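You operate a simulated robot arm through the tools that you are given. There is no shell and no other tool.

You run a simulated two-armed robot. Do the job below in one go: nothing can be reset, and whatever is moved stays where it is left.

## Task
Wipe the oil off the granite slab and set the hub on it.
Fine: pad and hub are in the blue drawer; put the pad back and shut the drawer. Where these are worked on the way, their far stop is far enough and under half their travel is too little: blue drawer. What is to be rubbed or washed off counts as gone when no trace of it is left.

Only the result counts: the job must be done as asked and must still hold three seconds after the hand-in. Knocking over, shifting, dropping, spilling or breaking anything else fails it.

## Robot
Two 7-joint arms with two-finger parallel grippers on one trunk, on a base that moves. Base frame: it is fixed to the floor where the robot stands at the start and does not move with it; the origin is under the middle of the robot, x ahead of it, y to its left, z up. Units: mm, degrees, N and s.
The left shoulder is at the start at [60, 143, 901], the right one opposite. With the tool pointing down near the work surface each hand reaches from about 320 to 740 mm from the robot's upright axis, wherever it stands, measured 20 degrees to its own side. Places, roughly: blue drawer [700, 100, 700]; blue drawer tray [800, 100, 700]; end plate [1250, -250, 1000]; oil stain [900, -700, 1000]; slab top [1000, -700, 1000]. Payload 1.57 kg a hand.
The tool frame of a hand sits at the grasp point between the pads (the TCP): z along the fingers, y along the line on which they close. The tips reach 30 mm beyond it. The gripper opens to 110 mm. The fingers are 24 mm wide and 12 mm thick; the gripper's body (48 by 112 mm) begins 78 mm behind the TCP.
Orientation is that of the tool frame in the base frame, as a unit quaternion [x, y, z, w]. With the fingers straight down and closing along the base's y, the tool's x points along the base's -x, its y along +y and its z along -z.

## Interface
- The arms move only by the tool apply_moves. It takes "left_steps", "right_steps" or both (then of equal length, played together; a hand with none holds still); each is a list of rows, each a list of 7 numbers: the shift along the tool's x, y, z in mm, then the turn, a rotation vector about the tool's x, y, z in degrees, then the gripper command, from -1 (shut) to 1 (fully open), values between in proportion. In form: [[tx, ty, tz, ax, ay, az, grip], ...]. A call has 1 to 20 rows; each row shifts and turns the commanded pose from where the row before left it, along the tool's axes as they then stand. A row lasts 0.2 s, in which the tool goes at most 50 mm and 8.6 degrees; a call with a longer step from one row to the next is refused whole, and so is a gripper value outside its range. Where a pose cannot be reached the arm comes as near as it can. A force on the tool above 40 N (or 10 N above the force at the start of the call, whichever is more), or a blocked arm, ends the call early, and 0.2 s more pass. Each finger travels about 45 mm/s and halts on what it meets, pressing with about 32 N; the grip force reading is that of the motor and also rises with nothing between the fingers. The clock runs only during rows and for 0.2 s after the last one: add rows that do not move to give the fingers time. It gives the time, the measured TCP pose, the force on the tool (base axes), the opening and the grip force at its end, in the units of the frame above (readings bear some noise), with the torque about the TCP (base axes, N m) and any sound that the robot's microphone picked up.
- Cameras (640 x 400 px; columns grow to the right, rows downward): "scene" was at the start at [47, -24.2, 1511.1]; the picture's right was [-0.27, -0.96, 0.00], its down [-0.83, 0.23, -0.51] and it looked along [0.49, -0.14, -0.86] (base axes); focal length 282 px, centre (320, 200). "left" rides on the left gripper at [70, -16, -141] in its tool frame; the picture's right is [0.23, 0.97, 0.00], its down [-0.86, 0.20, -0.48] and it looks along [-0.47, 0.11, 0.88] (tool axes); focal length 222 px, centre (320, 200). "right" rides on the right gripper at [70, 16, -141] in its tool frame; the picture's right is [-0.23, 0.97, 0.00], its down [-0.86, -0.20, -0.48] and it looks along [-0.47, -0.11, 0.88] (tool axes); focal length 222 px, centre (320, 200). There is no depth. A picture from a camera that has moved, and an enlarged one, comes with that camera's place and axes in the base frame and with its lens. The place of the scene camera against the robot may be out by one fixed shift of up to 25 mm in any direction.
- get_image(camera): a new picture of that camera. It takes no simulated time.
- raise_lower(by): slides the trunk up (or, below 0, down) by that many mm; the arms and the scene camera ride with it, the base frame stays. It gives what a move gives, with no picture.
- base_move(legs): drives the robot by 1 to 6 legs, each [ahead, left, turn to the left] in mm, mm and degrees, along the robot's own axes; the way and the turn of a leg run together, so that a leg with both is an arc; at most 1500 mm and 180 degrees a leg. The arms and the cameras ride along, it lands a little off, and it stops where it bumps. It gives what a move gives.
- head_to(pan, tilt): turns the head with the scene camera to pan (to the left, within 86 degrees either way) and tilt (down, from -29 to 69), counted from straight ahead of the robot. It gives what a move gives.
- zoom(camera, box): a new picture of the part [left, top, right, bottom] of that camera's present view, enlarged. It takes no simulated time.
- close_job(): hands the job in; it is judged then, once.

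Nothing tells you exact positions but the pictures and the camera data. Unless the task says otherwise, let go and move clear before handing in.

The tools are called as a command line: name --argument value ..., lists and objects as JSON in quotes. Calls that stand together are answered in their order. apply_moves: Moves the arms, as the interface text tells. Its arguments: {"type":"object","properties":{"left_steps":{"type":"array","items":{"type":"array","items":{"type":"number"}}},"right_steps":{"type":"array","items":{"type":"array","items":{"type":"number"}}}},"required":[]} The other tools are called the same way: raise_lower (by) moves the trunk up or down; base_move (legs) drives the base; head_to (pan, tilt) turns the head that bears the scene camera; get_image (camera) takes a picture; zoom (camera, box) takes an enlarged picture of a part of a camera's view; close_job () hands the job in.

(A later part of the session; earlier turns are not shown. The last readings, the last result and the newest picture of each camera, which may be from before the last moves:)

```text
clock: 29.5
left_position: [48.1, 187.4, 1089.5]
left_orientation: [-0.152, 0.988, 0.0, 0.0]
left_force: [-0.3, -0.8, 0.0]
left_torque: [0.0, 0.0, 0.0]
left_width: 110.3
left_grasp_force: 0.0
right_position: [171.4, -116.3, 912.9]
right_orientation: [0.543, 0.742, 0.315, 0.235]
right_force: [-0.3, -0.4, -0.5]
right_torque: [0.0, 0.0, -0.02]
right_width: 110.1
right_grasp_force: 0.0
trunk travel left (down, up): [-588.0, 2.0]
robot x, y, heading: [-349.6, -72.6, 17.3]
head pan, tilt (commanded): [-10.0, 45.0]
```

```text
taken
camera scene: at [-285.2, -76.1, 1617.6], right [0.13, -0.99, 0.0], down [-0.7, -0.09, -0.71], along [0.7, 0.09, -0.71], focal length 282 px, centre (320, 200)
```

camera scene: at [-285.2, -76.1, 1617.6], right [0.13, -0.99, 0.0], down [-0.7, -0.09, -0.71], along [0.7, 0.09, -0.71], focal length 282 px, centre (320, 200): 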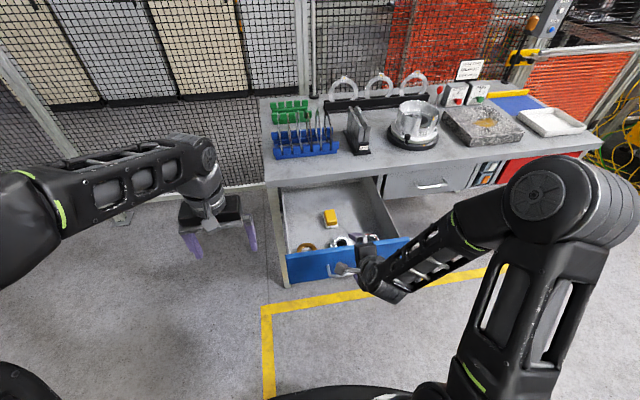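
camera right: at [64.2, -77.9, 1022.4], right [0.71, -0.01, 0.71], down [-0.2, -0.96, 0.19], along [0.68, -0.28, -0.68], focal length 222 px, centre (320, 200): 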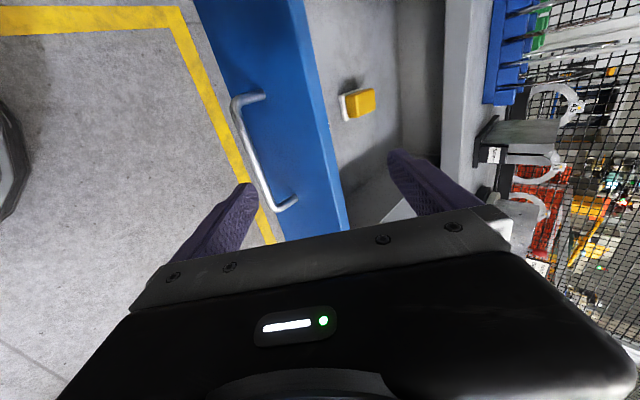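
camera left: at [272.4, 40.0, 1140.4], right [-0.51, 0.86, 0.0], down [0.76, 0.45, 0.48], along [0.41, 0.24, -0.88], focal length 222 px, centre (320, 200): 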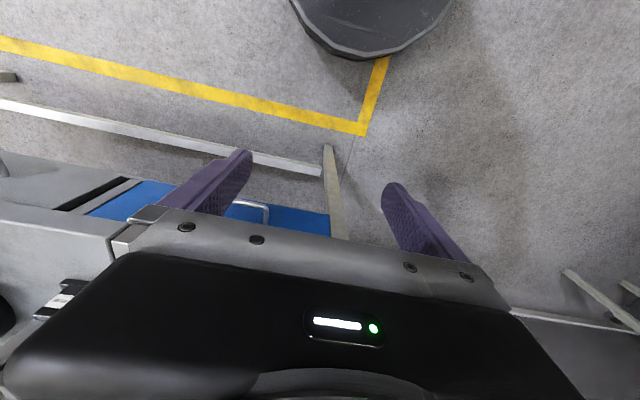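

Clear of the drawer. I'll turn the right hand back to fingers-down closing sideways, ready to look at and pick the pad.

apply_moves --right_steps '[[0, 0, 0, 7.5, 0, 0, 1], [0, 0, 0, 7.5, 0, 0, 1], [0, 0, 0, 7.5, 0, 0, 1], [0, 0, 0, 7.5, 0, 0, 1], [0, 0, 0, 7.5, 0, 0, 1], [0, 0, 0, 7.5, 0, 0, 1], [0, 0, 0, 0, 0, -8.2, 1], [0, 0, 0, 0, 0, -8.2, 1], [0, 0, 0, 0, 0, -8.2, 1], [0, 0, 0, 0, 0, -8.2, 1], [0, 0, 0, 0, 0, -8.2, 1], [0, 0, 0, 0, 0, -8.2, 1], [0, 0, 0, 0, 0, -8.2, 1], [0, 0, 0, 0, 0, -8.2, 1], [0, 0, 0, 0, 0, -8.2, 1], [0, 0, 0, 0, 0, -8.2, 1], [0, 0, 0, 0, 0, -8, 1], [0, 0, 0, 0, 0, 0, 1]]'

get_image --camera "right"

get_image --camera "scene"

```text
clock: 33.3
left_position: [48.4, 188.0, 1088.9]
left_orientation: [-0.152, 0.988, 0.001, 0.0]
left_force: [-0.3, 0.0, -0.7]
left_torque: [-0.01, -0.02, 0.01]
left_width: 110.0
left_grasp_force: 0.1
right_position: [176.4, -121.2, 911.9]
right_orientation: [-0.148, 0.988, -0.007, 0.048]
right_force: [-0.6, -0.8, -0.1]
right_torque: [0.02, -0.01, -0.03]
right_width: 109.8
right_grasp_force: 0.1
right hand out of reach, approached as far as the arm can: row 4
trunk travel left (down, up): [-588.0, 2.0]
robot x, y, heading: [-352.8, -72.7, 17.5]
head pan, tilt (commanded): [-10.0, 45.0]
```

```text
taken
camera right: at [91.1, -127.2, 1047.0], right [-0.07, 1.0, -0.01], down [0.83, 0.06, 0.56], along [0.56, 0.03, -0.83], focal length 222 px, centre (320, 200)
```

right: 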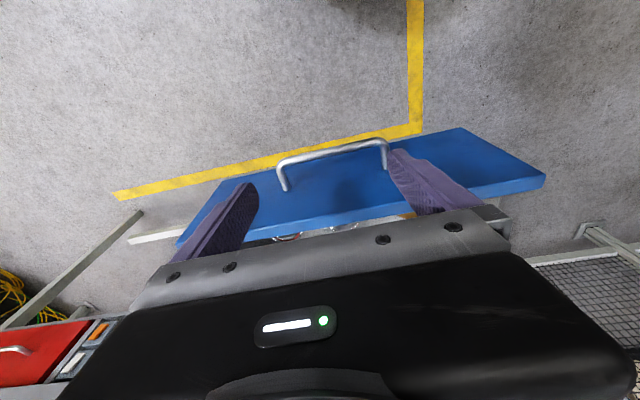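

```text
taken
camera scene: at [-285.4, -76.1, 1617.6], right [0.13, -0.99, 0.0], down [-0.7, -0.09, -0.71], along [0.7, 0.09, -0.71], focal length 282 px, centre (320, 200)
```

scene: 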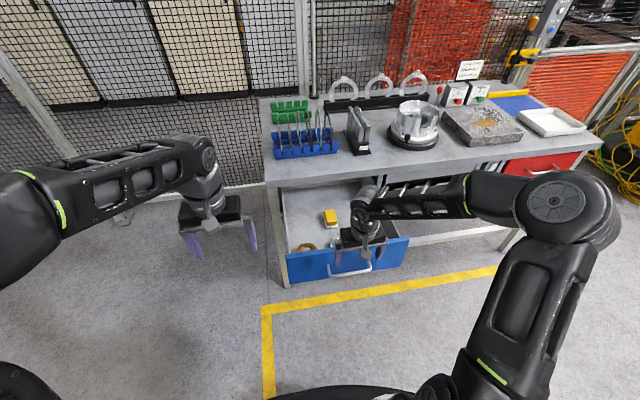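

The hand points down again with a small leftover tilt. I'll drive 130 mm forward so the drawer's contents come within reach, correct the tilt, and look in.

base_move --legs '[[130, 0, 0]]'

apply_moves --right_steps '[[0, 0, 0, 0, 5.5, 0, 1], [0, 0, -20, 0, 0, 0, 1], [0, 0, -20, 0, 0, 0, 1], [0, 0, 0, 0, 0, 0, 1]]'

get_image --camera "right"

head_to --pan -15 --tilt 62

get_image --camera "scene"

```text
clock: 34.6
left_position: [172.6, 227.4, 1087.5]
left_orientation: [-0.151, 0.988, -0.001, -0.001]
left_force: [-0.1, -0.4, -0.1]
left_torque: [-0.01, 0.06, -0.01]
left_width: 110.0
left_grasp_force: 0.0
right_position: [301.5, -80.6, 912.0]
right_orientation: [-0.147, 0.988, -0.007, 0.047]
right_force: [0.4, -0.3, -0.7]
right_torque: [-0.01, 0.07, -0.01]
right_width: 110.1
right_grasp_force: 0.1
trunk travel left (down, up): [-588.0, 2.0]
robot x, y, heading: [-228.7, -33.2, 17.7]
head pan, tilt (commanded): [-10.0, 45.0]
```

```text
clock: 35.6
left_position: [171.9, 228.6, 1088.2]
left_orientation: [-0.151, 0.988, 0.0, 0.001]
left_force: [0.0, 0.4, 0.0]
left_torque: [-0.03, 0.01, -0.04]
left_width: 109.9
left_grasp_force: 0.0
right_position: [300.0, -81.5, 953.2]
right_orientation: [-0.147, 0.989, -0.014, 0.001]
right_force: [0.5, -0.6, 0.2]
right_torque: [-0.01, 0.01, 0.0]
right_width: 110.0
right_grasp_force: 0.0
trunk travel left (down, up): [-588.0, 2.0]
robot x, y, heading: [-220.4, -33.4, 17.4]
head pan, tilt (commanded): [-10.0, 45.0]
```

```text
taken
camera right: at [229.2, -82.6, 1095.2], right [-0.07, 1.0, -0.03], down [0.87, 0.07, 0.48], along [0.48, 0.01, -0.88], focal length 222 px, centre (320, 200)
```

right: 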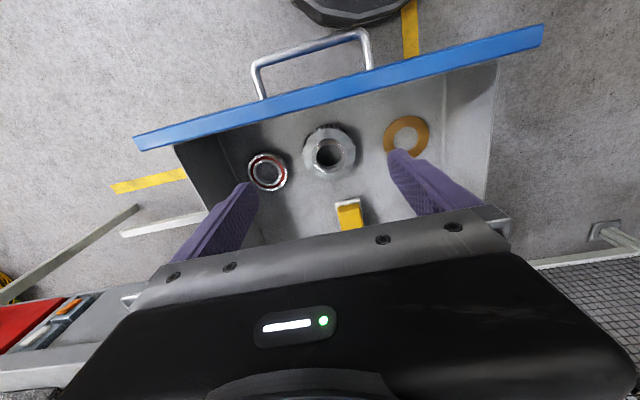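

```text
clock: 36.4
left_position: [172.5, 227.8, 1088.5]
left_orientation: [-0.151, 0.988, 0.0, 0.0]
left_force: [-0.1, 0.4, 0.0]
left_torque: [0.04, 0.0, -0.01]
left_width: 110.0
left_grasp_force: 0.1
right_position: [301.4, -80.9, 952.6]
right_orientation: [-0.147, 0.989, -0.014, 0.0]
right_force: [1.0, 0.3, 1.5]
right_torque: [0.0, 0.0, 0.02]
right_width: 110.2
right_grasp_force: 0.0
trunk travel left (down, up): [-588.0, 2.0]
robot x, y, heading: [-222.8, -32.9, 17.4]
head pan, tilt (commanded): [-15.0, 62.0]
```

```text
taken
camera scene: at [-176.3, -44.6, 1595.9], right [0.04, -1.0, 0.0], down [-0.88, -0.04, -0.47], along [0.47, 0.02, -0.88], focal length 282 px, centre (320, 200)
```

scene: 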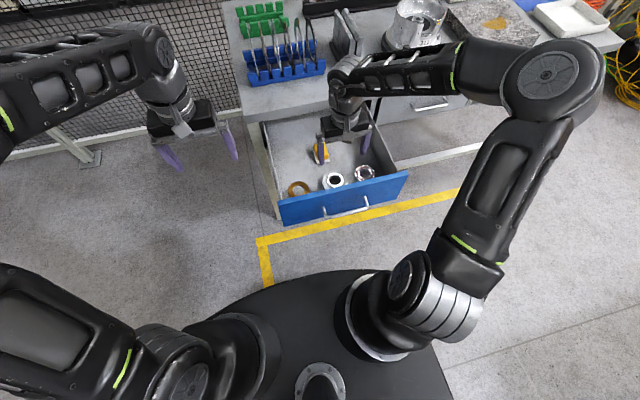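

The hand camera shows, from left to right in its picture: red-sealed bearing, hub-like part, brass ring, and the pad below. Zooming in for detail.

zoom --camera "right" --box '[220, 90, 460, 240]'

zoom --camera "scene" --box '[240, 100, 430, 220]'

```text
2.67 times, centred on (340, 165) of right
camera zoom: at [229.3, -82.5, 1094.9], right [-0.07, 1.0, -0.03], down [0.87, 0.07, 0.48], along [0.48, 0.01, -0.88], focal length 592 px, centre (267, 293)
```

zoom: 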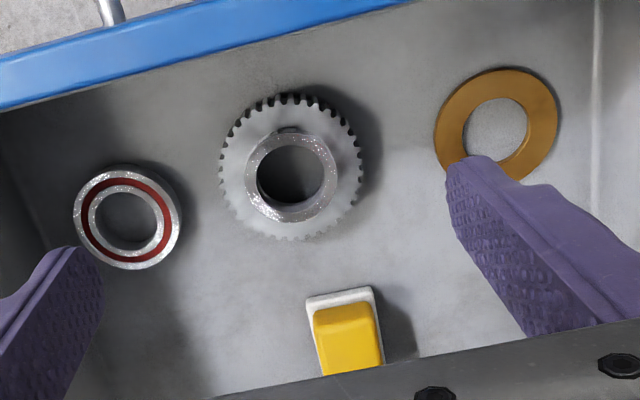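

```text
3.33 times, centred on (335, 160) of scene
camera zoom: at [-176.3, -44.6, 1595.9], right [0.04, -1.0, 0.0], down [-0.88, -0.04, -0.47], along [0.47, 0.02, -0.88], focal length 941 px, centre (270, 333)
```

zoom: 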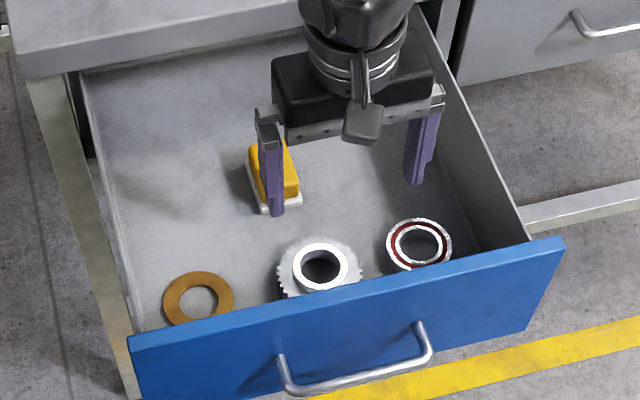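

The toothed part with a raised boss is the hub; the others are a bearing and a washer. The pad lies in line with the drawer; I'll bring the right hand above the pad.

apply_moves --right_steps '[[-30, 3, 8, 0, 0, 0, 1], [-30, 3, 8, 0, 0, 0, 1], [-30, 3, 8, 0, 0, 0, 1], [-30, 3, 8, 0, 0, 0, 1], [-30, 3, 8, 0, 0, 0, 1], [0, 0, 0, 0, 0, 0, 1]]'

get_image --camera "right"

zoom --camera "scene" --box '[240, 60, 430, 180]'

```text
clock: 37.8
left_position: [172.7, 227.1, 1089.5]
left_orientation: [-0.152, 0.988, 0.0, 0.0]
left_force: [0.0, 0.5, 0.3]
left_torque: [-0.02, -0.01, -0.03]
left_width: 109.8
left_grasp_force: 0.1
right_position: [440.0, -25.2, 913.1]
right_orientation: [-0.147, 0.989, -0.014, 0.0]
right_force: [-0.1, -0.3, 0.4]
right_torque: [0.02, -0.01, 0.01]
right_width: 109.8
right_grasp_force: 0.0
trunk travel left (down, up): [-588.0, 2.0]
robot x, y, heading: [-227.1, -31.8, 17.4]
head pan, tilt (commanded): [-15.0, 62.0]
```

```text
taken
camera right: at [368.6, -26.7, 1055.2], right [-0.07, 1.0, -0.03], down [0.87, 0.07, 0.48], along [0.48, 0.01, -0.88], focal length 222 px, centre (320, 200)
```

right: 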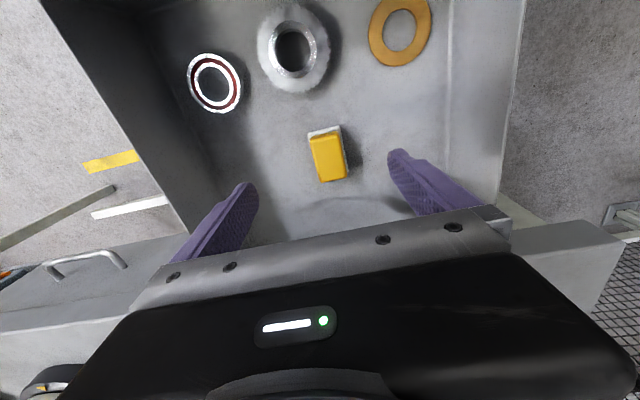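

```text
3.33 times, centred on (335, 120) of scene
camera zoom: at [-176.9, -44.9, 1595.9], right [0.04, -1.0, 0.0], down [-0.88, -0.04, -0.47], along [0.47, 0.02, -0.88], focal length 941 px, centre (270, 467)
```

zoom: 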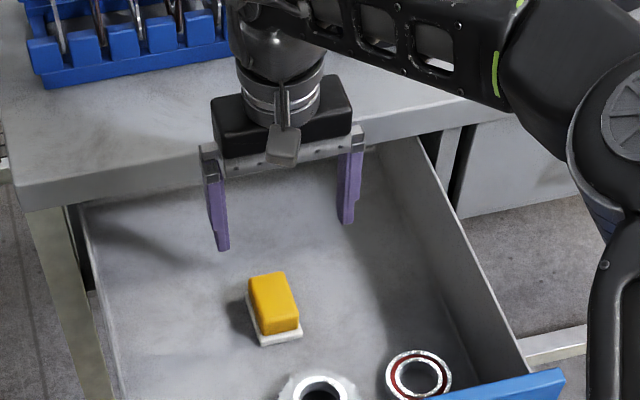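

zoom --camera "right" --box '[250, 80, 410, 180]'

zoom --camera "right" --box '[180, 0, 440, 162]'

```text
4.00 times, centred on (330, 130) of right
camera zoom: at [368.6, -26.7, 1055.2], right [-0.07, 1.0, -0.03], down [0.87, 0.07, 0.48], along [0.48, 0.01, -0.88], focal length 888 px, centre (280, 480)
```

zoom: 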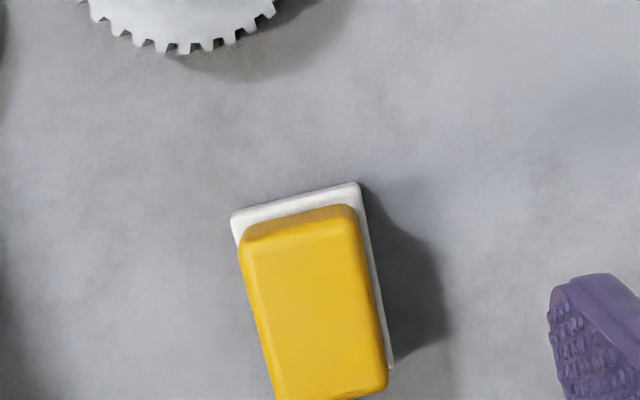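

```text
2.46 times, centred on (310, 81) of right
camera zoom: at [368.6, -26.7, 1055.2], right [-0.07, 1.0, -0.03], down [0.87, 0.07, 0.48], along [0.48, 0.01, -0.88], focal length 547 px, centre (345, 493)
```

zoom: 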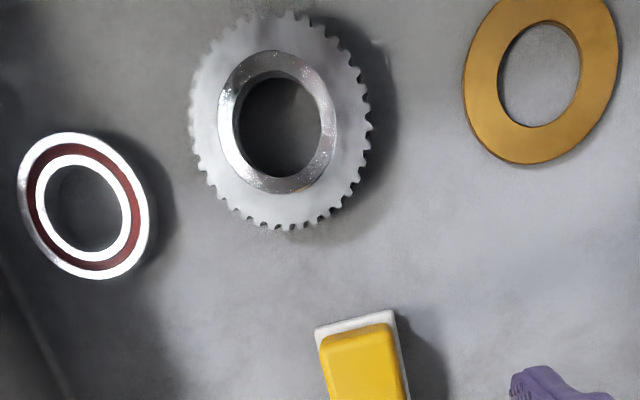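

Triangulation gives: pad near edge at (438, −25), base top z≈703, yellow grip top z≈745, aligned with the drawer. I'll centre the right hand over it and descend to z≈800 for a check.

apply_moves --right_steps '[[-16, 0, 10, -1.6, 0, 0.4, 1], [-16, 0, 20, 0, 0, 0, 1], [0, 0, 28, 0, 0, 0, 1], [0, 0, 28, 0, 0, 0, 1], [0, 0, 27, 0, 0, 0, 1], [0, 0, 0, 0, 0, 0, 1]]'

get_image --camera "right"

zoom --camera "scene" --box '[240, 60, 430, 180]'

```text
clock: 39.2
left_position: [171.9, 226.9, 1087.7]
left_orientation: [-0.151, 0.989, 0.0, 0.0]
left_force: [-0.2, 0.6, 0.8]
left_torque: [-0.01, 0.01, 0.01]
left_width: 110.0
left_grasp_force: 0.1
right_position: [469.5, -14.9, 797.0]
right_orientation: [-0.144, 0.99, 0.0, -0.001]
right_force: [0.5, 0.7, 1.1]
right_torque: [-0.01, -0.02, 0.0]
right_width: 110.1
right_grasp_force: 0.1
trunk travel left (down, up): [-588.0, 2.0]
robot x, y, heading: [-224.6, -31.8, 17.3]
head pan, tilt (commanded): [-15.0, 62.0]
```

```text
taken
camera right: at [399.0, -19.6, 939.3], right [-0.06, 1.0, 0.0], down [0.88, 0.05, 0.48], along [0.47, 0.03, -0.88], focal length 222 px, centre (320, 200)
```

right: 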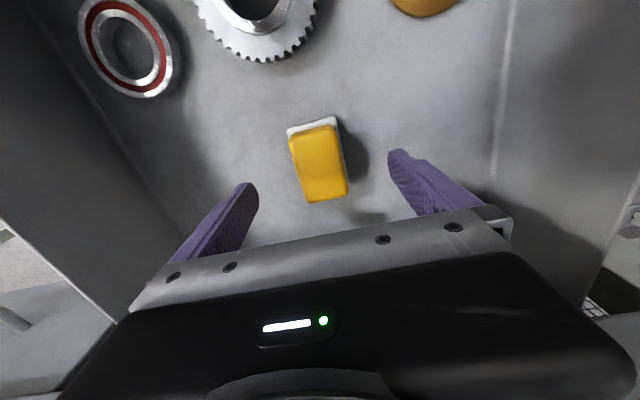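

```text
3.33 times, centred on (335, 120) of scene
camera zoom: at [-176.6, -44.6, 1595.9], right [0.04, -1.0, 0.0], down [-0.88, -0.04, -0.47], along [0.47, 0.02, -0.88], focal length 941 px, centre (270, 467)
```

zoom: 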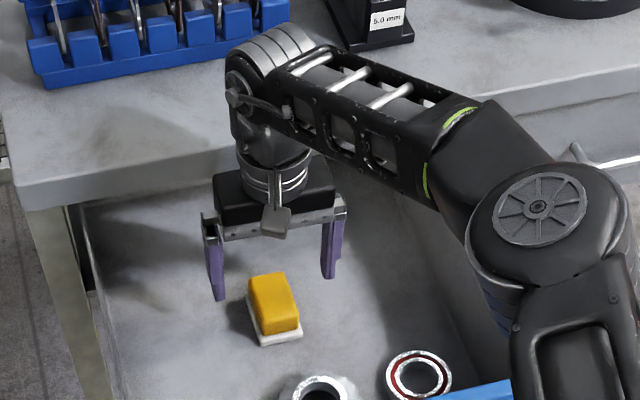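

The pad is centred and aligned under the gripper. Descending to z≈737 (fingertips just above the white base) and closing.

apply_moves --right_steps '[[0, 0, 25, 0, 0, 0, 1], [0, 0, 20, 0, 0, 0, 1], [0, 0, 14, 0, 0, 0, 1], [0, 0, 0, 0, 0, 0, 1], [0, 0, 0, 0, 0, 0, -1], [0, 0, 0, 0, 0, 0, -1], [0, 0, 0, 0, 0, 0, -1], [0, 0, 0, 0, 0, 0, -1], [0, 0, 0, 0, 0, 0, -1], [0, 0, 0, 0, 0, 0, -1]]'

get_image --camera "right"

zoom --camera "scene" --box '[240, 60, 430, 180]'

```text
clock: 41.4
left_position: [172.9, 228.6, 1088.3]
left_orientation: [-0.152, 0.988, 0.0, -0.001]
left_force: [0.5, -0.6, 0.1]
left_torque: [0.02, -0.01, -0.03]
left_width: 109.9
left_grasp_force: 0.0
right_position: [469.2, -15.1, 740.1]
right_orientation: [-0.143, 0.99, 0.0, -0.002]
right_force: [0.4, -0.7, -0.4]
right_torque: [0.02, 0.01, -0.03]
right_width: 49.2
right_grasp_force: 32.0
trunk travel left (down, up): [-588.0, 2.0]
robot x, y, heading: [-226.7, -34.2, 17.3]
head pan, tilt (commanded): [-15.0, 62.0]
```

```text
taken
camera right: at [399.5, -20.3, 881.5], right [-0.06, 1.0, 0.0], down [0.88, 0.05, 0.48], along [0.47, 0.03, -0.88], focal length 222 px, centre (320, 200)
```

right: 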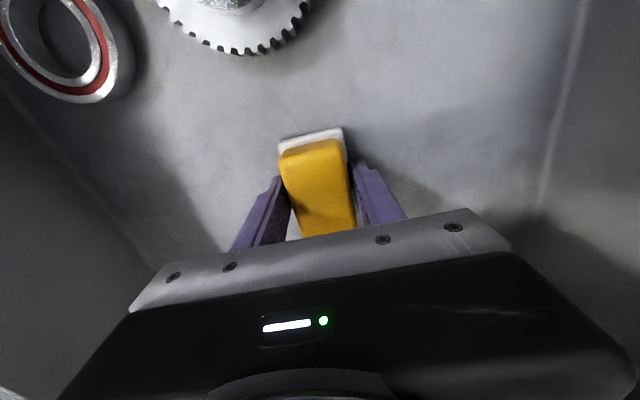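

```text
3.33 times, centred on (335, 120) of scene
camera zoom: at [-176.3, -44.6, 1595.9], right [0.04, -1.0, 0.0], down [-0.88, -0.04, -0.47], along [0.47, 0.02, -0.88], focal length 941 px, centre (270, 467)
```

zoom: 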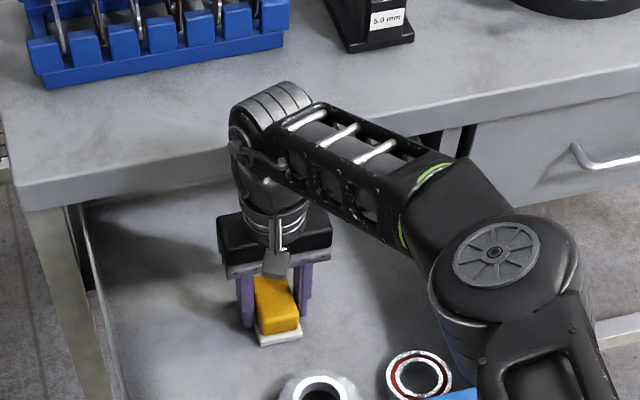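

Pad gripped (49 mm, 32 N). Lifting it straight up out of the drawer and checking that it's held.

apply_moves --right_steps '[[0, 0, -15, 0, 0, 0, -1], [0, 0, -30, 0, 0, 0, -1], [0, 0, -40, 0, 0, 0, -1], [0, 0, -45, 0, 0, 0, -1], [0, 0, -45, 0, 0, 0, -1], [0, 0, -45, 0, 0, 0, -1], [0, 0, 0, 0, 0, 0, -1]]'

get_image --camera "right"

get_image --camera "scene"

```text
clock: 43.0
left_position: [173.5, 228.0, 1088.5]
left_orientation: [-0.151, 0.988, 0.001, 0.0]
left_force: [0.1, 0.5, 0.4]
left_torque: [0.02, 0.05, -0.02]
left_width: 110.3
left_grasp_force: 0.0
right_position: [472.1, -14.0, 960.5]
right_orientation: [-0.143, 0.99, 0.0, -0.003]
right_force: [0.3, -0.4, -1.1]
right_torque: [0.02, 0.0, 0.02]
right_width: 49.3
right_grasp_force: 32.1
trunk travel left (down, up): [-588.0, 2.0]
robot x, y, heading: [-227.7, -32.1, 17.4]
head pan, tilt (commanded): [-15.0, 62.0]
```

```text
taken
camera right: at [401.1, -18.4, 1102.2], right [-0.06, 1.0, 0.0], down [0.88, 0.05, 0.47], along [0.47, 0.03, -0.88], focal length 222 px, centre (320, 200)
```

right: 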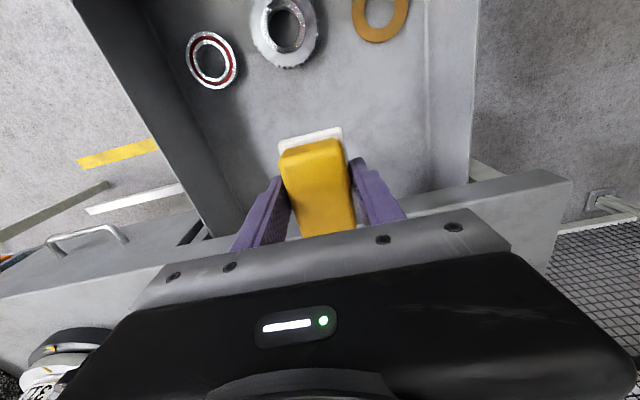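

```text
taken
camera scene: at [-175.7, -44.9, 1595.8], right [0.04, -1.0, 0.0], down [-0.88, -0.04, -0.47], along [0.47, 0.02, -0.88], focal length 282 px, centre (320, 200)
```

scene: 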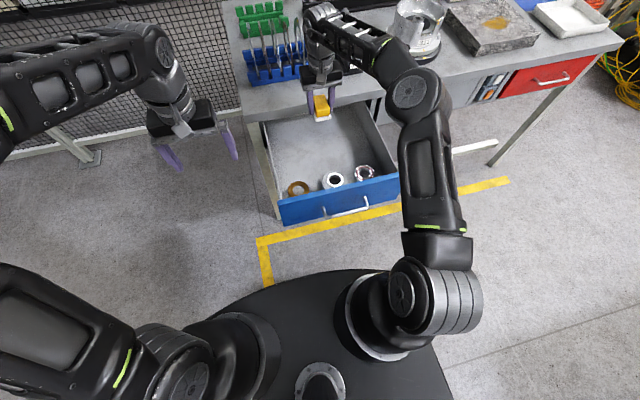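

The pad came out cleanly and nothing else moved. I'll retract the right hand with the pad toward me, then shift the base to the right so the left hand can take the hub.

apply_moves --right_steps '[[35, -20, 0, 0, 0, 0, -1], [40, -25, 0, 0, 0, 0, -1], [40, -25, 0, 0, 0, 0, -1], [40, -25, 0, 0, 0, 0, -1], [40, -25, 0, 0, 0, 0, -1], [0, 0, 0, 0, 0, 0, -1]]'

base_move --legs '[[0, -350, 0]]'

head_to --pan 10 --tilt 60

get_image --camera "scene"

get_image --camera "left"

```text
clock: 44.4
left_position: [173.7, 227.4, 1088.1]
left_orientation: [-0.152, 0.988, 0.0, -0.001]
left_force: [0.6, 0.4, 0.1]
left_torque: [0.0, 0.01, 0.04]
left_width: 109.9
left_grasp_force: 0.1
right_position: [317.0, -183.5, 961.2]
right_orientation: [-0.144, 0.99, -0.001, -0.001]
right_force: [-0.1, 1.2, 0.2]
right_torque: [-0.05, -0.01, 0.04]
right_width: 49.0
right_grasp_force: 31.9
trunk travel left (down, up): [-588.0, 2.0]
robot x, y, heading: [-222.1, -33.8, 17.3]
head pan, tilt (commanded): [-15.0, 62.0]
```

```text
clock: 46.7
left_position: [275.6, -103.8, 1087.5]
left_orientation: [-0.148, 0.989, 0.001, 0.0]
left_force: [0.5, -0.5, -0.6]
left_torque: [-0.01, 0.02, 0.0]
left_width: 109.8
left_grasp_force: 0.1
right_position: [418.2, -516.3, 961.2]
right_orientation: [-0.14, 0.99, 0.0, -0.002]
right_force: [-1.1, -1.1, -0.9]
right_torque: [0.02, 0.0, -0.02]
right_width: 49.1
right_grasp_force: 31.9
trunk travel left (down, up): [-588.0, 2.0]
robot x, y, heading: [-121.2, -361.9, 17.1]
head pan, tilt (commanded): [-15.0, 62.0]
```

```text
clock: 47.6
left_position: [276.7, -102.9, 1089.1]
left_orientation: [-0.149, 0.989, 0.0, 0.001]
left_force: [-0.3, -0.2, 0.3]
left_torque: [-0.01, 0.03, -0.04]
left_width: 110.1
left_grasp_force: 0.0
right_position: [418.3, -515.9, 962.1]
right_orientation: [-0.14, 0.99, -0.001, -0.002]
right_force: [-0.1, -0.2, -0.9]
right_torque: [0.0, -0.02, 0.01]
right_width: 49.0
right_grasp_force: 32.0
trunk travel left (down, up): [-588.0, 2.0]
robot x, y, heading: [-117.3, -360.7, 17.4]
head pan, tilt (commanded): [10.0, 60.0]
```

```text
taken
camera scene: at [-79.3, -345.4, 1598.2], right [0.45, -0.89, 0.0], down [-0.77, -0.39, -0.5], along [0.45, 0.23, -0.87], focal length 282 px, centre (320, 200)
```

scene: 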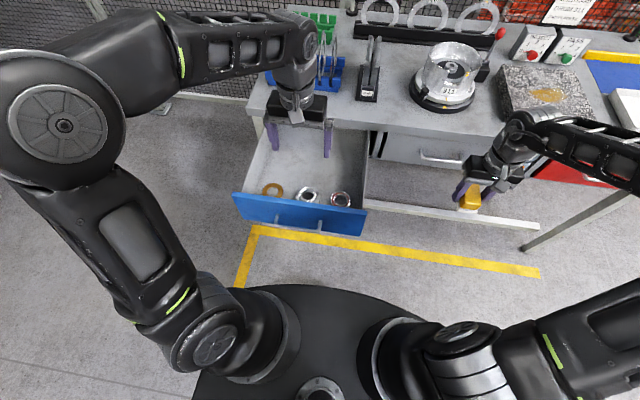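

```text
taken
camera left: at [214.2, -139.4, 1229.0], right [-0.5, 0.86, 0.0], down [0.76, 0.44, 0.48], along [0.41, 0.24, -0.88], focal length 222 px, centre (320, 200)
```

left: 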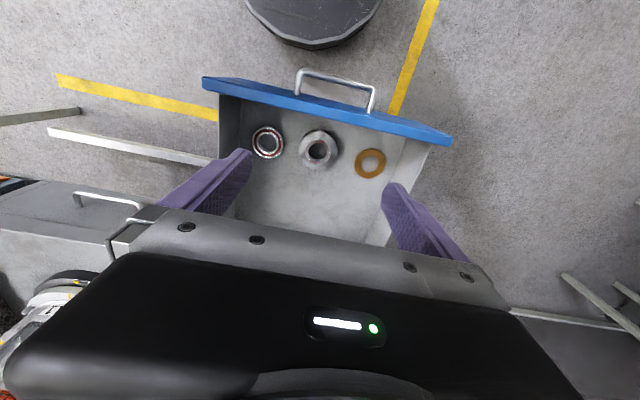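

The left hand is now near the hub, which I place at about (341, −69), boss top z≈740. I'll bring the left hand above it and take a closer look.

apply_moves --left_steps '[[-24, 4, 40, 0, 0, 0, 1], [-24, 4, 40, 0, 0, 0, 1], [-24, 5, 40, 0, 0, 0, 1], [0, 0, 40, 0, 0, 0, 1], [0, 0, 30, 0, 0, 0, 1], [0, 0, 0, 0, 0, 0, 1]]'

get_image --camera "left"

zoom --camera "left" --box '[240, 60, 400, 160]'

zoom --camera "scene" --box '[220, 110, 400, 222]'

```text
clock: 49.0
left_position: [339.3, -69.0, 897.9]
left_orientation: [-0.149, 0.989, 0.0, 0.001]
left_force: [-0.2, -1.3, -0.3]
left_torque: [0.01, 0.0, 0.0]
left_width: 110.0
left_grasp_force: 0.0
right_position: [417.5, -515.7, 961.7]
right_orientation: [-0.14, 0.99, -0.001, -0.002]
right_force: [-0.1, -0.2, -0.9]
right_torque: [0.01, 0.0, 0.0]
right_width: 48.9
right_grasp_force: 31.8
trunk travel left (down, up): [-588.0, 2.0]
robot x, y, heading: [-120.3, -354.2, 17.2]
head pan, tilt (commanded): [10.0, 60.0]
```

```text
taken
camera left: at [277.7, -106.6, 1038.6], right [-0.5, 0.86, 0.0], down [0.76, 0.44, 0.48], along [0.41, 0.24, -0.88], focal length 222 px, centre (320, 200)
```

left: 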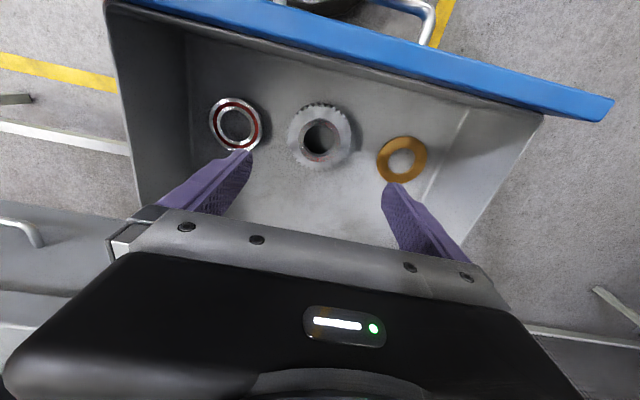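

```text
4.00 times, centred on (320, 110) of left
camera zoom: at [277.7, -106.6, 1038.6], right [-0.5, 0.86, 0.0], down [0.76, 0.44, 0.48], along [0.41, 0.24, -0.88], focal length 888 px, centre (320, 560)
```

zoom: 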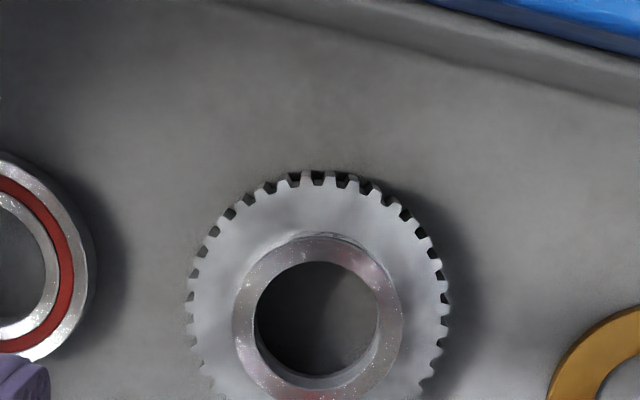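

```text
3.56 times, centred on (310, 166) of scene
camera zoom: at [-79.8, -345.4, 1598.2], right [0.46, -0.89, 0.0], down [-0.77, -0.39, -0.5], along [0.45, 0.23, -0.87], focal length 1004 px, centre (356, 321)
```

zoom: 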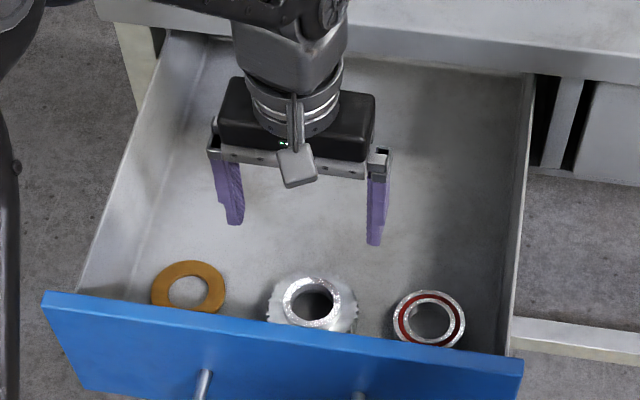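

The hub is centred under the left hand: boss about 56 mm across with its top at z≈740, gear face at z≈715. I'll narrow the gripper and descend to z≈790 for a check.

apply_moves --left_steps '[[0, 0, 27, 0, 0, 0, 0.6], [0, -1, 27, 0, 0, 0, 0.6], [0, 0, 27, 0, 0, 0, 0.6], [0, 0, 27, 0, 0, 0, 0.6], [0, 0, 0, 0, 0, 0, 0.6]]'

get_image --camera "left"

zoom --camera "scene" --box '[220, 110, 400, 222]'

```text
clock: 50.2
left_position: [342.5, -71.8, 789.4]
left_orientation: [-0.149, 0.989, 0.0, -0.001]
left_force: [-0.8, -0.3, 0.3]
left_torque: [-0.01, 0.01, 0.02]
left_width: 88.1
left_grasp_force: 0.0
right_position: [418.2, -514.7, 963.0]
right_orientation: [-0.14, 0.99, 0.0, -0.002]
right_force: [-0.5, -0.1, -0.4]
right_torque: [0.01, 0.03, -0.02]
right_width: 49.2
right_grasp_force: 31.5
trunk travel left (down, up): [-588.0, 2.0]
robot x, y, heading: [-129.5, -357.1, 17.0]
head pan, tilt (commanded): [10.0, 60.0]
```

```text
taken
camera left: at [280.4, -108.0, 930.3], right [-0.5, 0.86, 0.0], down [0.76, 0.44, 0.48], along [0.41, 0.24, -0.88], focal length 222 px, centre (320, 200)
```

left: 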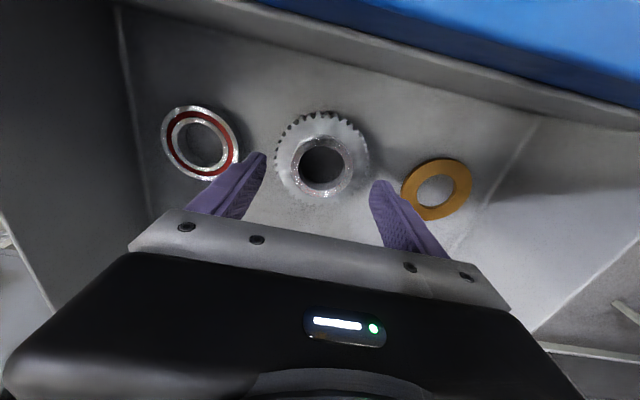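

```text
3.56 times, centred on (310, 166) of scene
camera zoom: at [-79.6, -345.2, 1598.2], right [0.46, -0.89, 0.0], down [-0.77, -0.39, -0.5], along [0.45, 0.23, -0.87], focal length 1004 px, centre (356, 321)
```

zoom: 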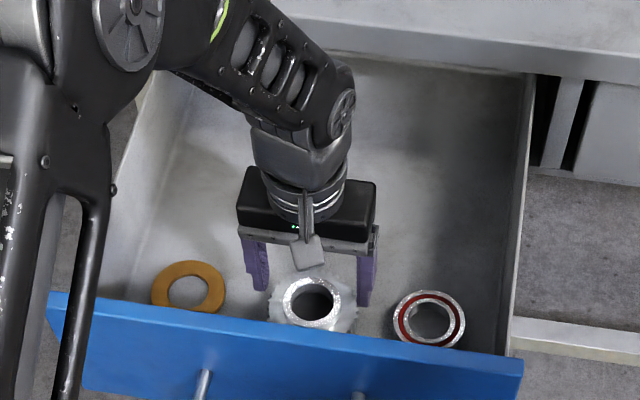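

zoom --camera "left" --box '[250, 110, 400, 204]'

```text
4.26 times, centred on (325, 157) of left
camera zoom: at [280.4, -108.0, 930.3], right [-0.5, 0.86, 0.0], down [0.76, 0.44, 0.48], along [0.41, 0.24, -0.88], focal length 945 px, centre (299, 383)
```

zoom: 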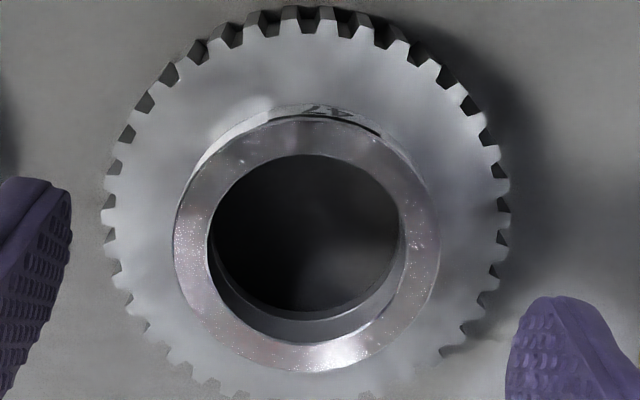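

Boss is centred to within ~2 mm; small correction and descend to z≈750, then close on the boss.

apply_moves --left_steps '[[2.5, 2, 10, 0, 0, 0, 0.6], [0, 0, 15, 0, 0, 0, 0.6], [0, 0, 13, 0, 0, 0, 0.6], [0, 0, 0, 0, 0, 0, 0.6]]'

get_image --camera "left"

```text
clock: 51.1
left_position: [345.7, -68.0, 759.2]
left_orientation: [-0.149, 0.989, 0.001, 0.009]
left_force: [0.6, 2.2, 21.6]
left_torque: [0.3, 0.2, -0.1]
left_width: 88.1
left_grasp_force: 0.0
right_position: [418.2, -514.8, 962.0]
right_orientation: [-0.142, 0.99, 0.0, -0.002]
right_force: [0.6, 0.2, -0.8]
right_torque: [-0.02, 0.0, -0.01]
right_width: 48.8
right_grasp_force: 32.4
trunk travel left (down, up): [-588.0, 2.0]
robot x, y, heading: [-126.3, -361.6, 17.2]
head pan, tilt (commanded): [10.0, 60.0]
stopped in row 4 (left hand): the force on the tool passed its limit at 45 N (the readings are from after the stop); the commanded pose is now the measured one
```

```text
taken
camera left: at [281.0, -104.6, 897.4], right [-0.5, 0.86, -0.01], down [0.75, 0.44, 0.49], along [0.43, 0.24, -0.87], focal length 222 px, centre (320, 200)
```

left: 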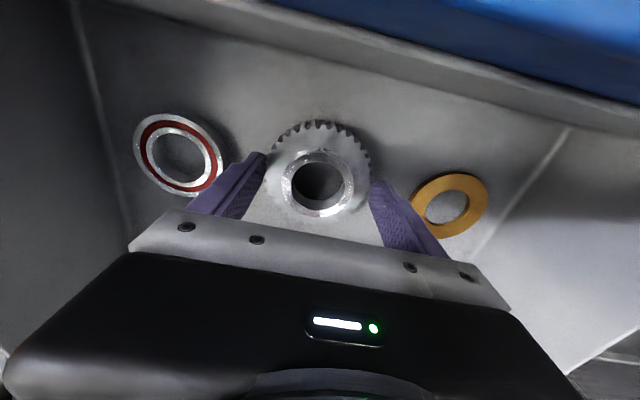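

Something was touched at TCP z≈759 – most likely fingertips on the gear face. Let me look at it before doing anything else.

zoom --camera "scene" --box '[200, 60, 440, 210]'

zoom --camera "left" --box '[220, 100, 420, 225]'

```text
2.67 times, centred on (320, 135) of scene
camera zoom: at [-80.0, -345.7, 1598.3], right [0.46, -0.89, 0.0], down [-0.77, -0.39, -0.5], along [0.45, 0.23, -0.87], focal length 753 px, centre (320, 373)
```

zoom: 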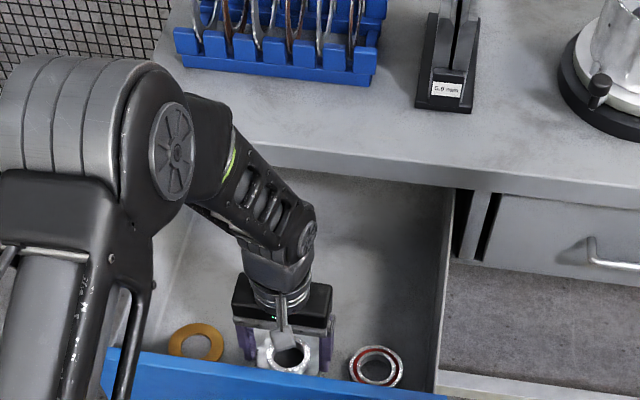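

```text
3.20 times, centred on (320, 162) of left
camera zoom: at [281.0, -104.6, 897.4], right [-0.5, 0.86, -0.01], down [0.75, 0.44, 0.49], along [0.43, 0.24, -0.87], focal length 711 px, centre (320, 320)
```

zoom: 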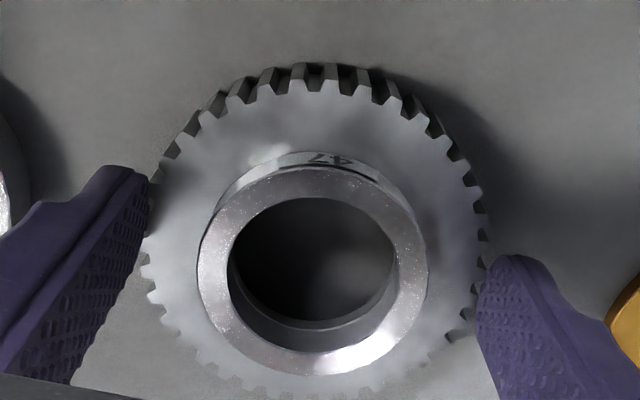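

The fingertips met the outer gear teeth, so the gear face is higher than I judged and its rim (~93 mm) fits between fully open fingers. I'll lift, open fully, re-centre and grasp the hub by its rim instead.

apply_moves --left_steps '[[0, 0, -15, 0, 0, 0, 0.6], [0, 0, -15, 0, 0, 0, 1], [0, 0, 0, 0, 0, 0, 1], [0, 0, 0, 0, 0, 0, 1]]'

get_image --camera "left"

zoom --camera "left" --box '[240, 90, 400, 190]'

```text
clock: 52.1
left_position: [341.9, -68.3, 786.2]
left_orientation: [-0.149, 0.989, 0.0, 0.006]
left_force: [-1.3, 0.5, 0.7]
left_torque: [0.02, -0.02, -0.02]
left_width: 109.8
left_grasp_force: 0.0
right_position: [417.6, -515.3, 961.4]
right_orientation: [-0.141, 0.99, 0.0, -0.002]
right_force: [0.2, -0.4, -1.3]
right_torque: [-0.02, 0.0, 0.01]
right_width: 49.0
right_grasp_force: 31.9
trunk travel left (down, up): [-588.0, 2.0]
robot x, y, heading: [-122.0, -358.8, 17.1]
head pan, tilt (commanded): [10.0, 60.0]
```

```text
taken
camera left: at [278.8, -105.4, 925.8], right [-0.5, 0.86, 0.0], down [0.75, 0.44, 0.49], along [0.42, 0.24, -0.87], focal length 222 px, centre (320, 200)
```

left: 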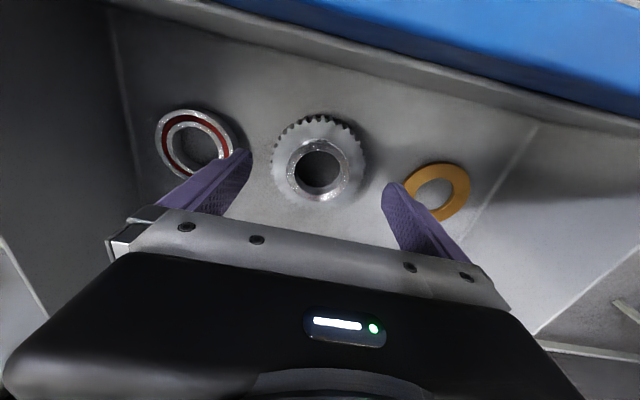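

```text
4.00 times, centred on (320, 140) of left
camera zoom: at [278.8, -105.4, 925.8], right [-0.5, 0.86, 0.0], down [0.75, 0.44, 0.49], along [0.42, 0.24, -0.87], focal length 888 px, centre (320, 440)
```

zoom: 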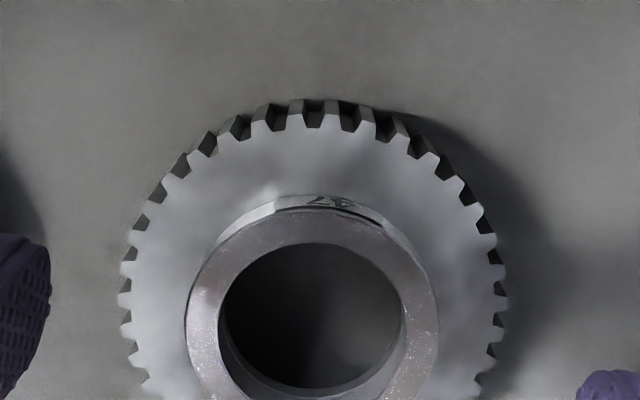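

Centred within 2 mm with ~10 mm clearance per side. Descending around the gear rim to z≈732.

apply_moves --left_steps '[[2, -1.5, 8, 0, 0.7, 0, 1], [0, 0, 15, 0, 0, 0, 1], [0, 0, 12, 0, 0, 0, 1], [0, 0, 10, 0, 0, 0, 1], [0, 0, 9, 0, 0, 0, 1], [0, 0, 0, 0, 0, 0, 1]]'

get_image --camera "left"

```text
clock: 53.5
left_position: [343.2, -69.1, 735.9]
left_orientation: [-0.149, 0.989, 0.001, 0.003]
left_force: [0.8, 3.5, 37.8]
left_torque: [1.17, 0.77, -0.08]
left_width: 109.7
left_grasp_force: 0.1
right_position: [415.6, -515.5, 963.5]
right_orientation: [-0.141, 0.99, 0.0, -0.001]
right_force: [-0.3, -0.2, -1.5]
right_torque: [0.0, 0.0, 0.04]
right_width: 48.9
right_grasp_force: 31.5
trunk travel left (down, up): [-588.0, 2.0]
robot x, y, heading: [-121.6, -363.0, 17.1]
head pan, tilt (commanded): [10.0, 60.0]
```

```text
taken
camera left: at [279.3, -106.2, 876.3], right [-0.5, 0.86, 0.0], down [0.76, 0.44, 0.48], along [0.42, 0.24, -0.88], focal length 222 px, centre (320, 200)
```

left: 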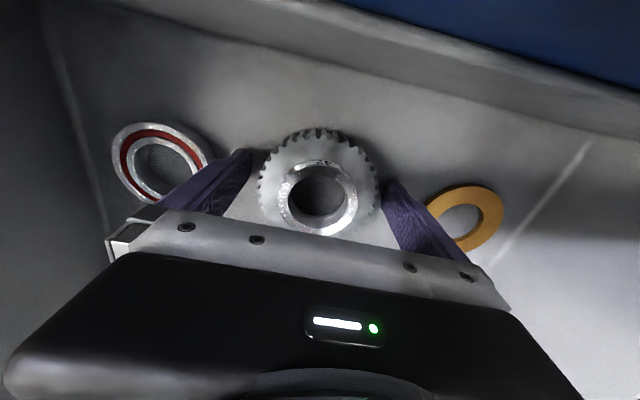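

The fingertips touched the drawer floor (z≈706). I'll lift 5 mm and close on the gear rim.

apply_moves --left_steps '[[0, 0, -6, 0, 0, 0, 1], [0, 0, 0, 0, 0, 0, 1], [0, 0, 0, 0, 0, 0, 0.6], [0, 0, 0, 0, 0, 0, -1], [0, 0, 0, 0, 0, 0, -1], [0, 0, 0, 0, 0, 0, -1], [0, 0, 0, 0, 0, 0, -1]]'

get_image --camera "left"

```text
clock: 55.1
left_position: [340.4, -69.6, 738.5]
left_orientation: [-0.149, 0.989, 0.0, 0.0]
left_force: [-0.1, -1.5, 0.6]
left_torque: [-0.01, 0.03, 0.02]
left_width: 91.2
left_grasp_force: 32.1
right_position: [419.6, -515.5, 961.4]
right_orientation: [-0.141, 0.99, -0.001, -0.002]
right_force: [0.5, -0.1, -0.3]
right_torque: [0.01, 0.0, -0.01]
right_width: 48.8
right_grasp_force: 31.5
trunk travel left (down, up): [-588.0, 2.0]
robot x, y, heading: [-123.4, -359.8, 17.1]
head pan, tilt (commanded): [10.0, 60.0]
```

```text
taken
camera left: at [279.3, -106.4, 878.7], right [-0.5, 0.86, 0.0], down [0.76, 0.44, 0.48], along [0.41, 0.24, -0.88], focal length 222 px, centre (320, 200)
```

left: 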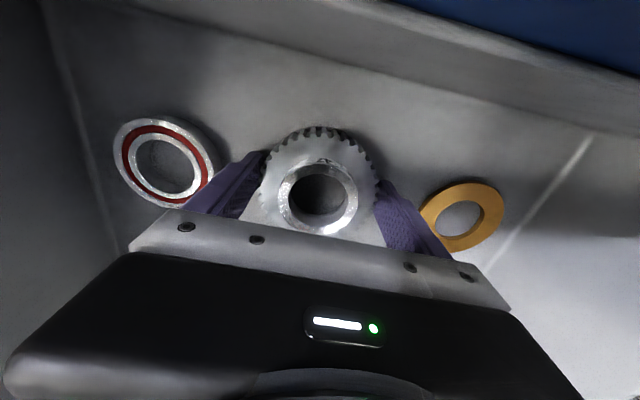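

The hub rim is gripped (91 mm, 32 N). Lifting slowly, then checking.

apply_moves --left_steps '[[0, 0, -8, 0, 0, 0, -1], [0, 0, -12, 0, 0, 0, -1], [0, 0, -20, 0, 0, 0, -1], [0, 0, -30, 0, 0, 0, -1], [0, 0, -30, 0, 0, 0, -1], [0, 0, -30, 0, 0, 0, -1], [0, 0, -30, 0, 0, 0, -1], [0, 0, -30, 0, 0, 0, -1], [0, 0, 0, 0, 0, 0, -1]]'

get_image --camera "left"

get_image --camera "scene"

```text
clock: 57.1
left_position: [340.4, -69.6, 927.4]
left_orientation: [-0.148, 0.989, -0.001, -0.002]
left_force: [0.3, -0.5, -4.8]
left_torque: [0.01, 0.03, -0.01]
left_width: 90.9
left_grasp_force: 31.8
right_position: [417.1, -514.8, 960.0]
right_orientation: [-0.141, 0.99, 0.0, -0.002]
right_force: [-0.4, -0.3, -2.0]
right_torque: [0.01, 0.01, 0.0]
right_width: 49.0
right_grasp_force: 31.8
trunk travel left (down, up): [-588.0, 2.0]
robot x, y, heading: [-122.7, -365.1, 17.0]
head pan, tilt (commanded): [10.0, 60.0]
```

```text
taken
camera left: at [278.8, -106.3, 1068.5], right [-0.5, 0.86, 0.0], down [0.76, 0.44, 0.48], along [0.41, 0.24, -0.88], focal length 222 px, centre (320, 200)
```

left: 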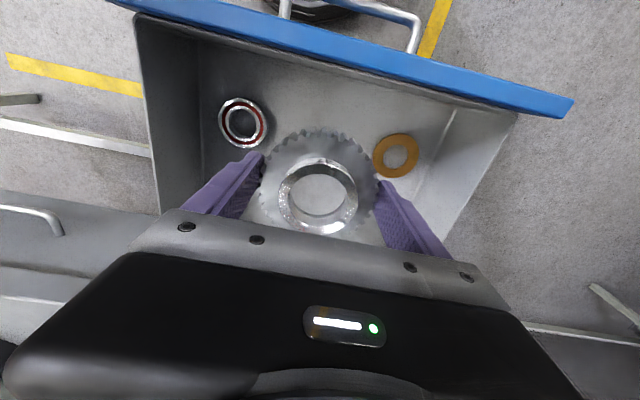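

```text
taken
camera scene: at [-78.6, -344.7, 1598.1], right [0.46, -0.89, 0.0], down [-0.77, -0.39, -0.5], along [0.44, 0.23, -0.87], focal length 282 px, centre (320, 200)
```

scene: 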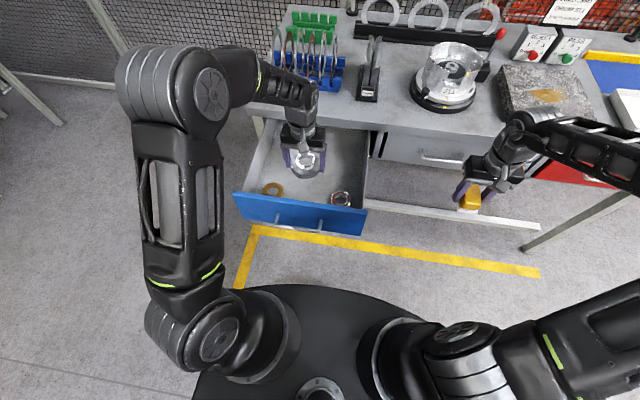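

The hub is out and held (about 5 N weight). I'll raise and tuck the left hand so it clears the drum on the bench, then look to the right to measure the slab and plan the drive.

apply_moves --left_steps '[[0, 0, -40, 0, 0, 0, -1], [0, 0, -40, 0, 0, 0, -1], [20, 15, -35, 0, 0, 0, -1], [20, 15, -35, 0, 0, 0, -1], [25, 20, -25, 0, 0, 0, -1], [25, 20, 0, 0, 0, 0, -1], [10, 10, 0, 0, 0, 0, -1], [0, 0, 0, 0, 0, 0, -1]]'

head_to --pan -30 --tilt 40

get_image --camera "scene"

zoom --camera "scene" --box '[200, 40, 480, 215]'

```text
clock: 58.9
left_position: [223.2, -22.3, 1102.0]
left_orientation: [-0.149, 0.989, -0.001, -0.001]
left_force: [-0.3, 0.6, -6.8]
left_torque: [0.01, 0.02, -0.02]
left_width: 91.1
left_grasp_force: 32.0
right_position: [418.1, -514.9, 962.4]
right_orientation: [-0.142, 0.99, -0.001, -0.002]
right_force: [0.9, 0.7, -1.7]
right_torque: [-0.01, 0.02, -0.01]
right_width: 49.0
right_grasp_force: 31.5
trunk travel left (down, up): [-588.0, 2.0]
robot x, y, heading: [-120.9, -359.5, 17.2]
head pan, tilt (commanded): [10.0, 60.0]
```

```text
clock: 60.0
left_position: [223.3, -21.7, 1101.7]
left_orientation: [-0.149, 0.989, -0.001, 0.0]
left_force: [-0.3, -0.3, -6.7]
left_torque: [-0.02, 0.01, -0.01]
left_width: 91.2
left_grasp_force: 31.7
right_position: [417.6, -515.0, 962.2]
right_orientation: [-0.142, 0.99, 0.0, -0.001]
right_force: [-0.8, -0.2, 0.3]
right_torque: [0.01, 0.0, 0.02]
right_width: 49.1
right_grasp_force: 32.0
trunk travel left (down, up): [-588.0, 2.0]
robot x, y, heading: [-122.8, -359.5, 17.2]
head pan, tilt (commanded): [-30.0, 40.0]
```

```text
taken
camera scene: at [-55.6, -394.1, 1624.8], right [-0.22, -0.97, 0.0], down [-0.63, 0.14, -0.77], along [0.75, -0.17, -0.64], focal length 282 px, centre (320, 200)
```

scene: 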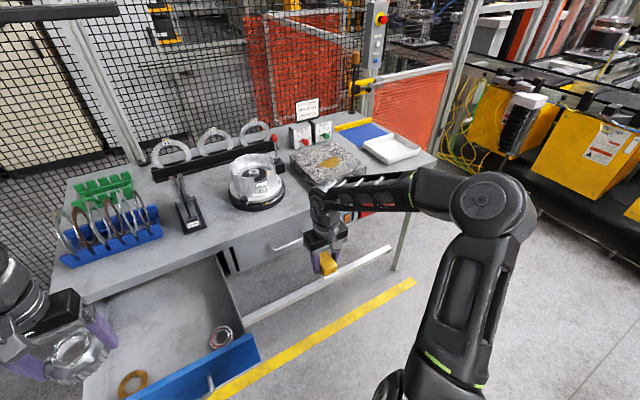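

```text
2.29 times, centred on (340, 128) of scene
camera zoom: at [-55.6, -394.1, 1624.8], right [-0.22, -0.97, 0.0], down [-0.63, 0.14, -0.77], along [0.75, -0.17, -0.64], focal length 645 px, centre (274, 366)
```

zoom: 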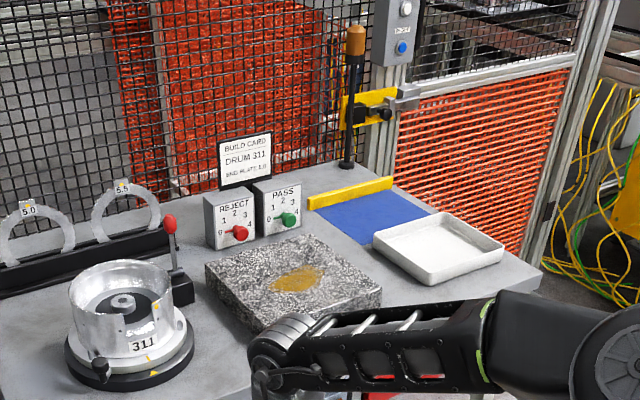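

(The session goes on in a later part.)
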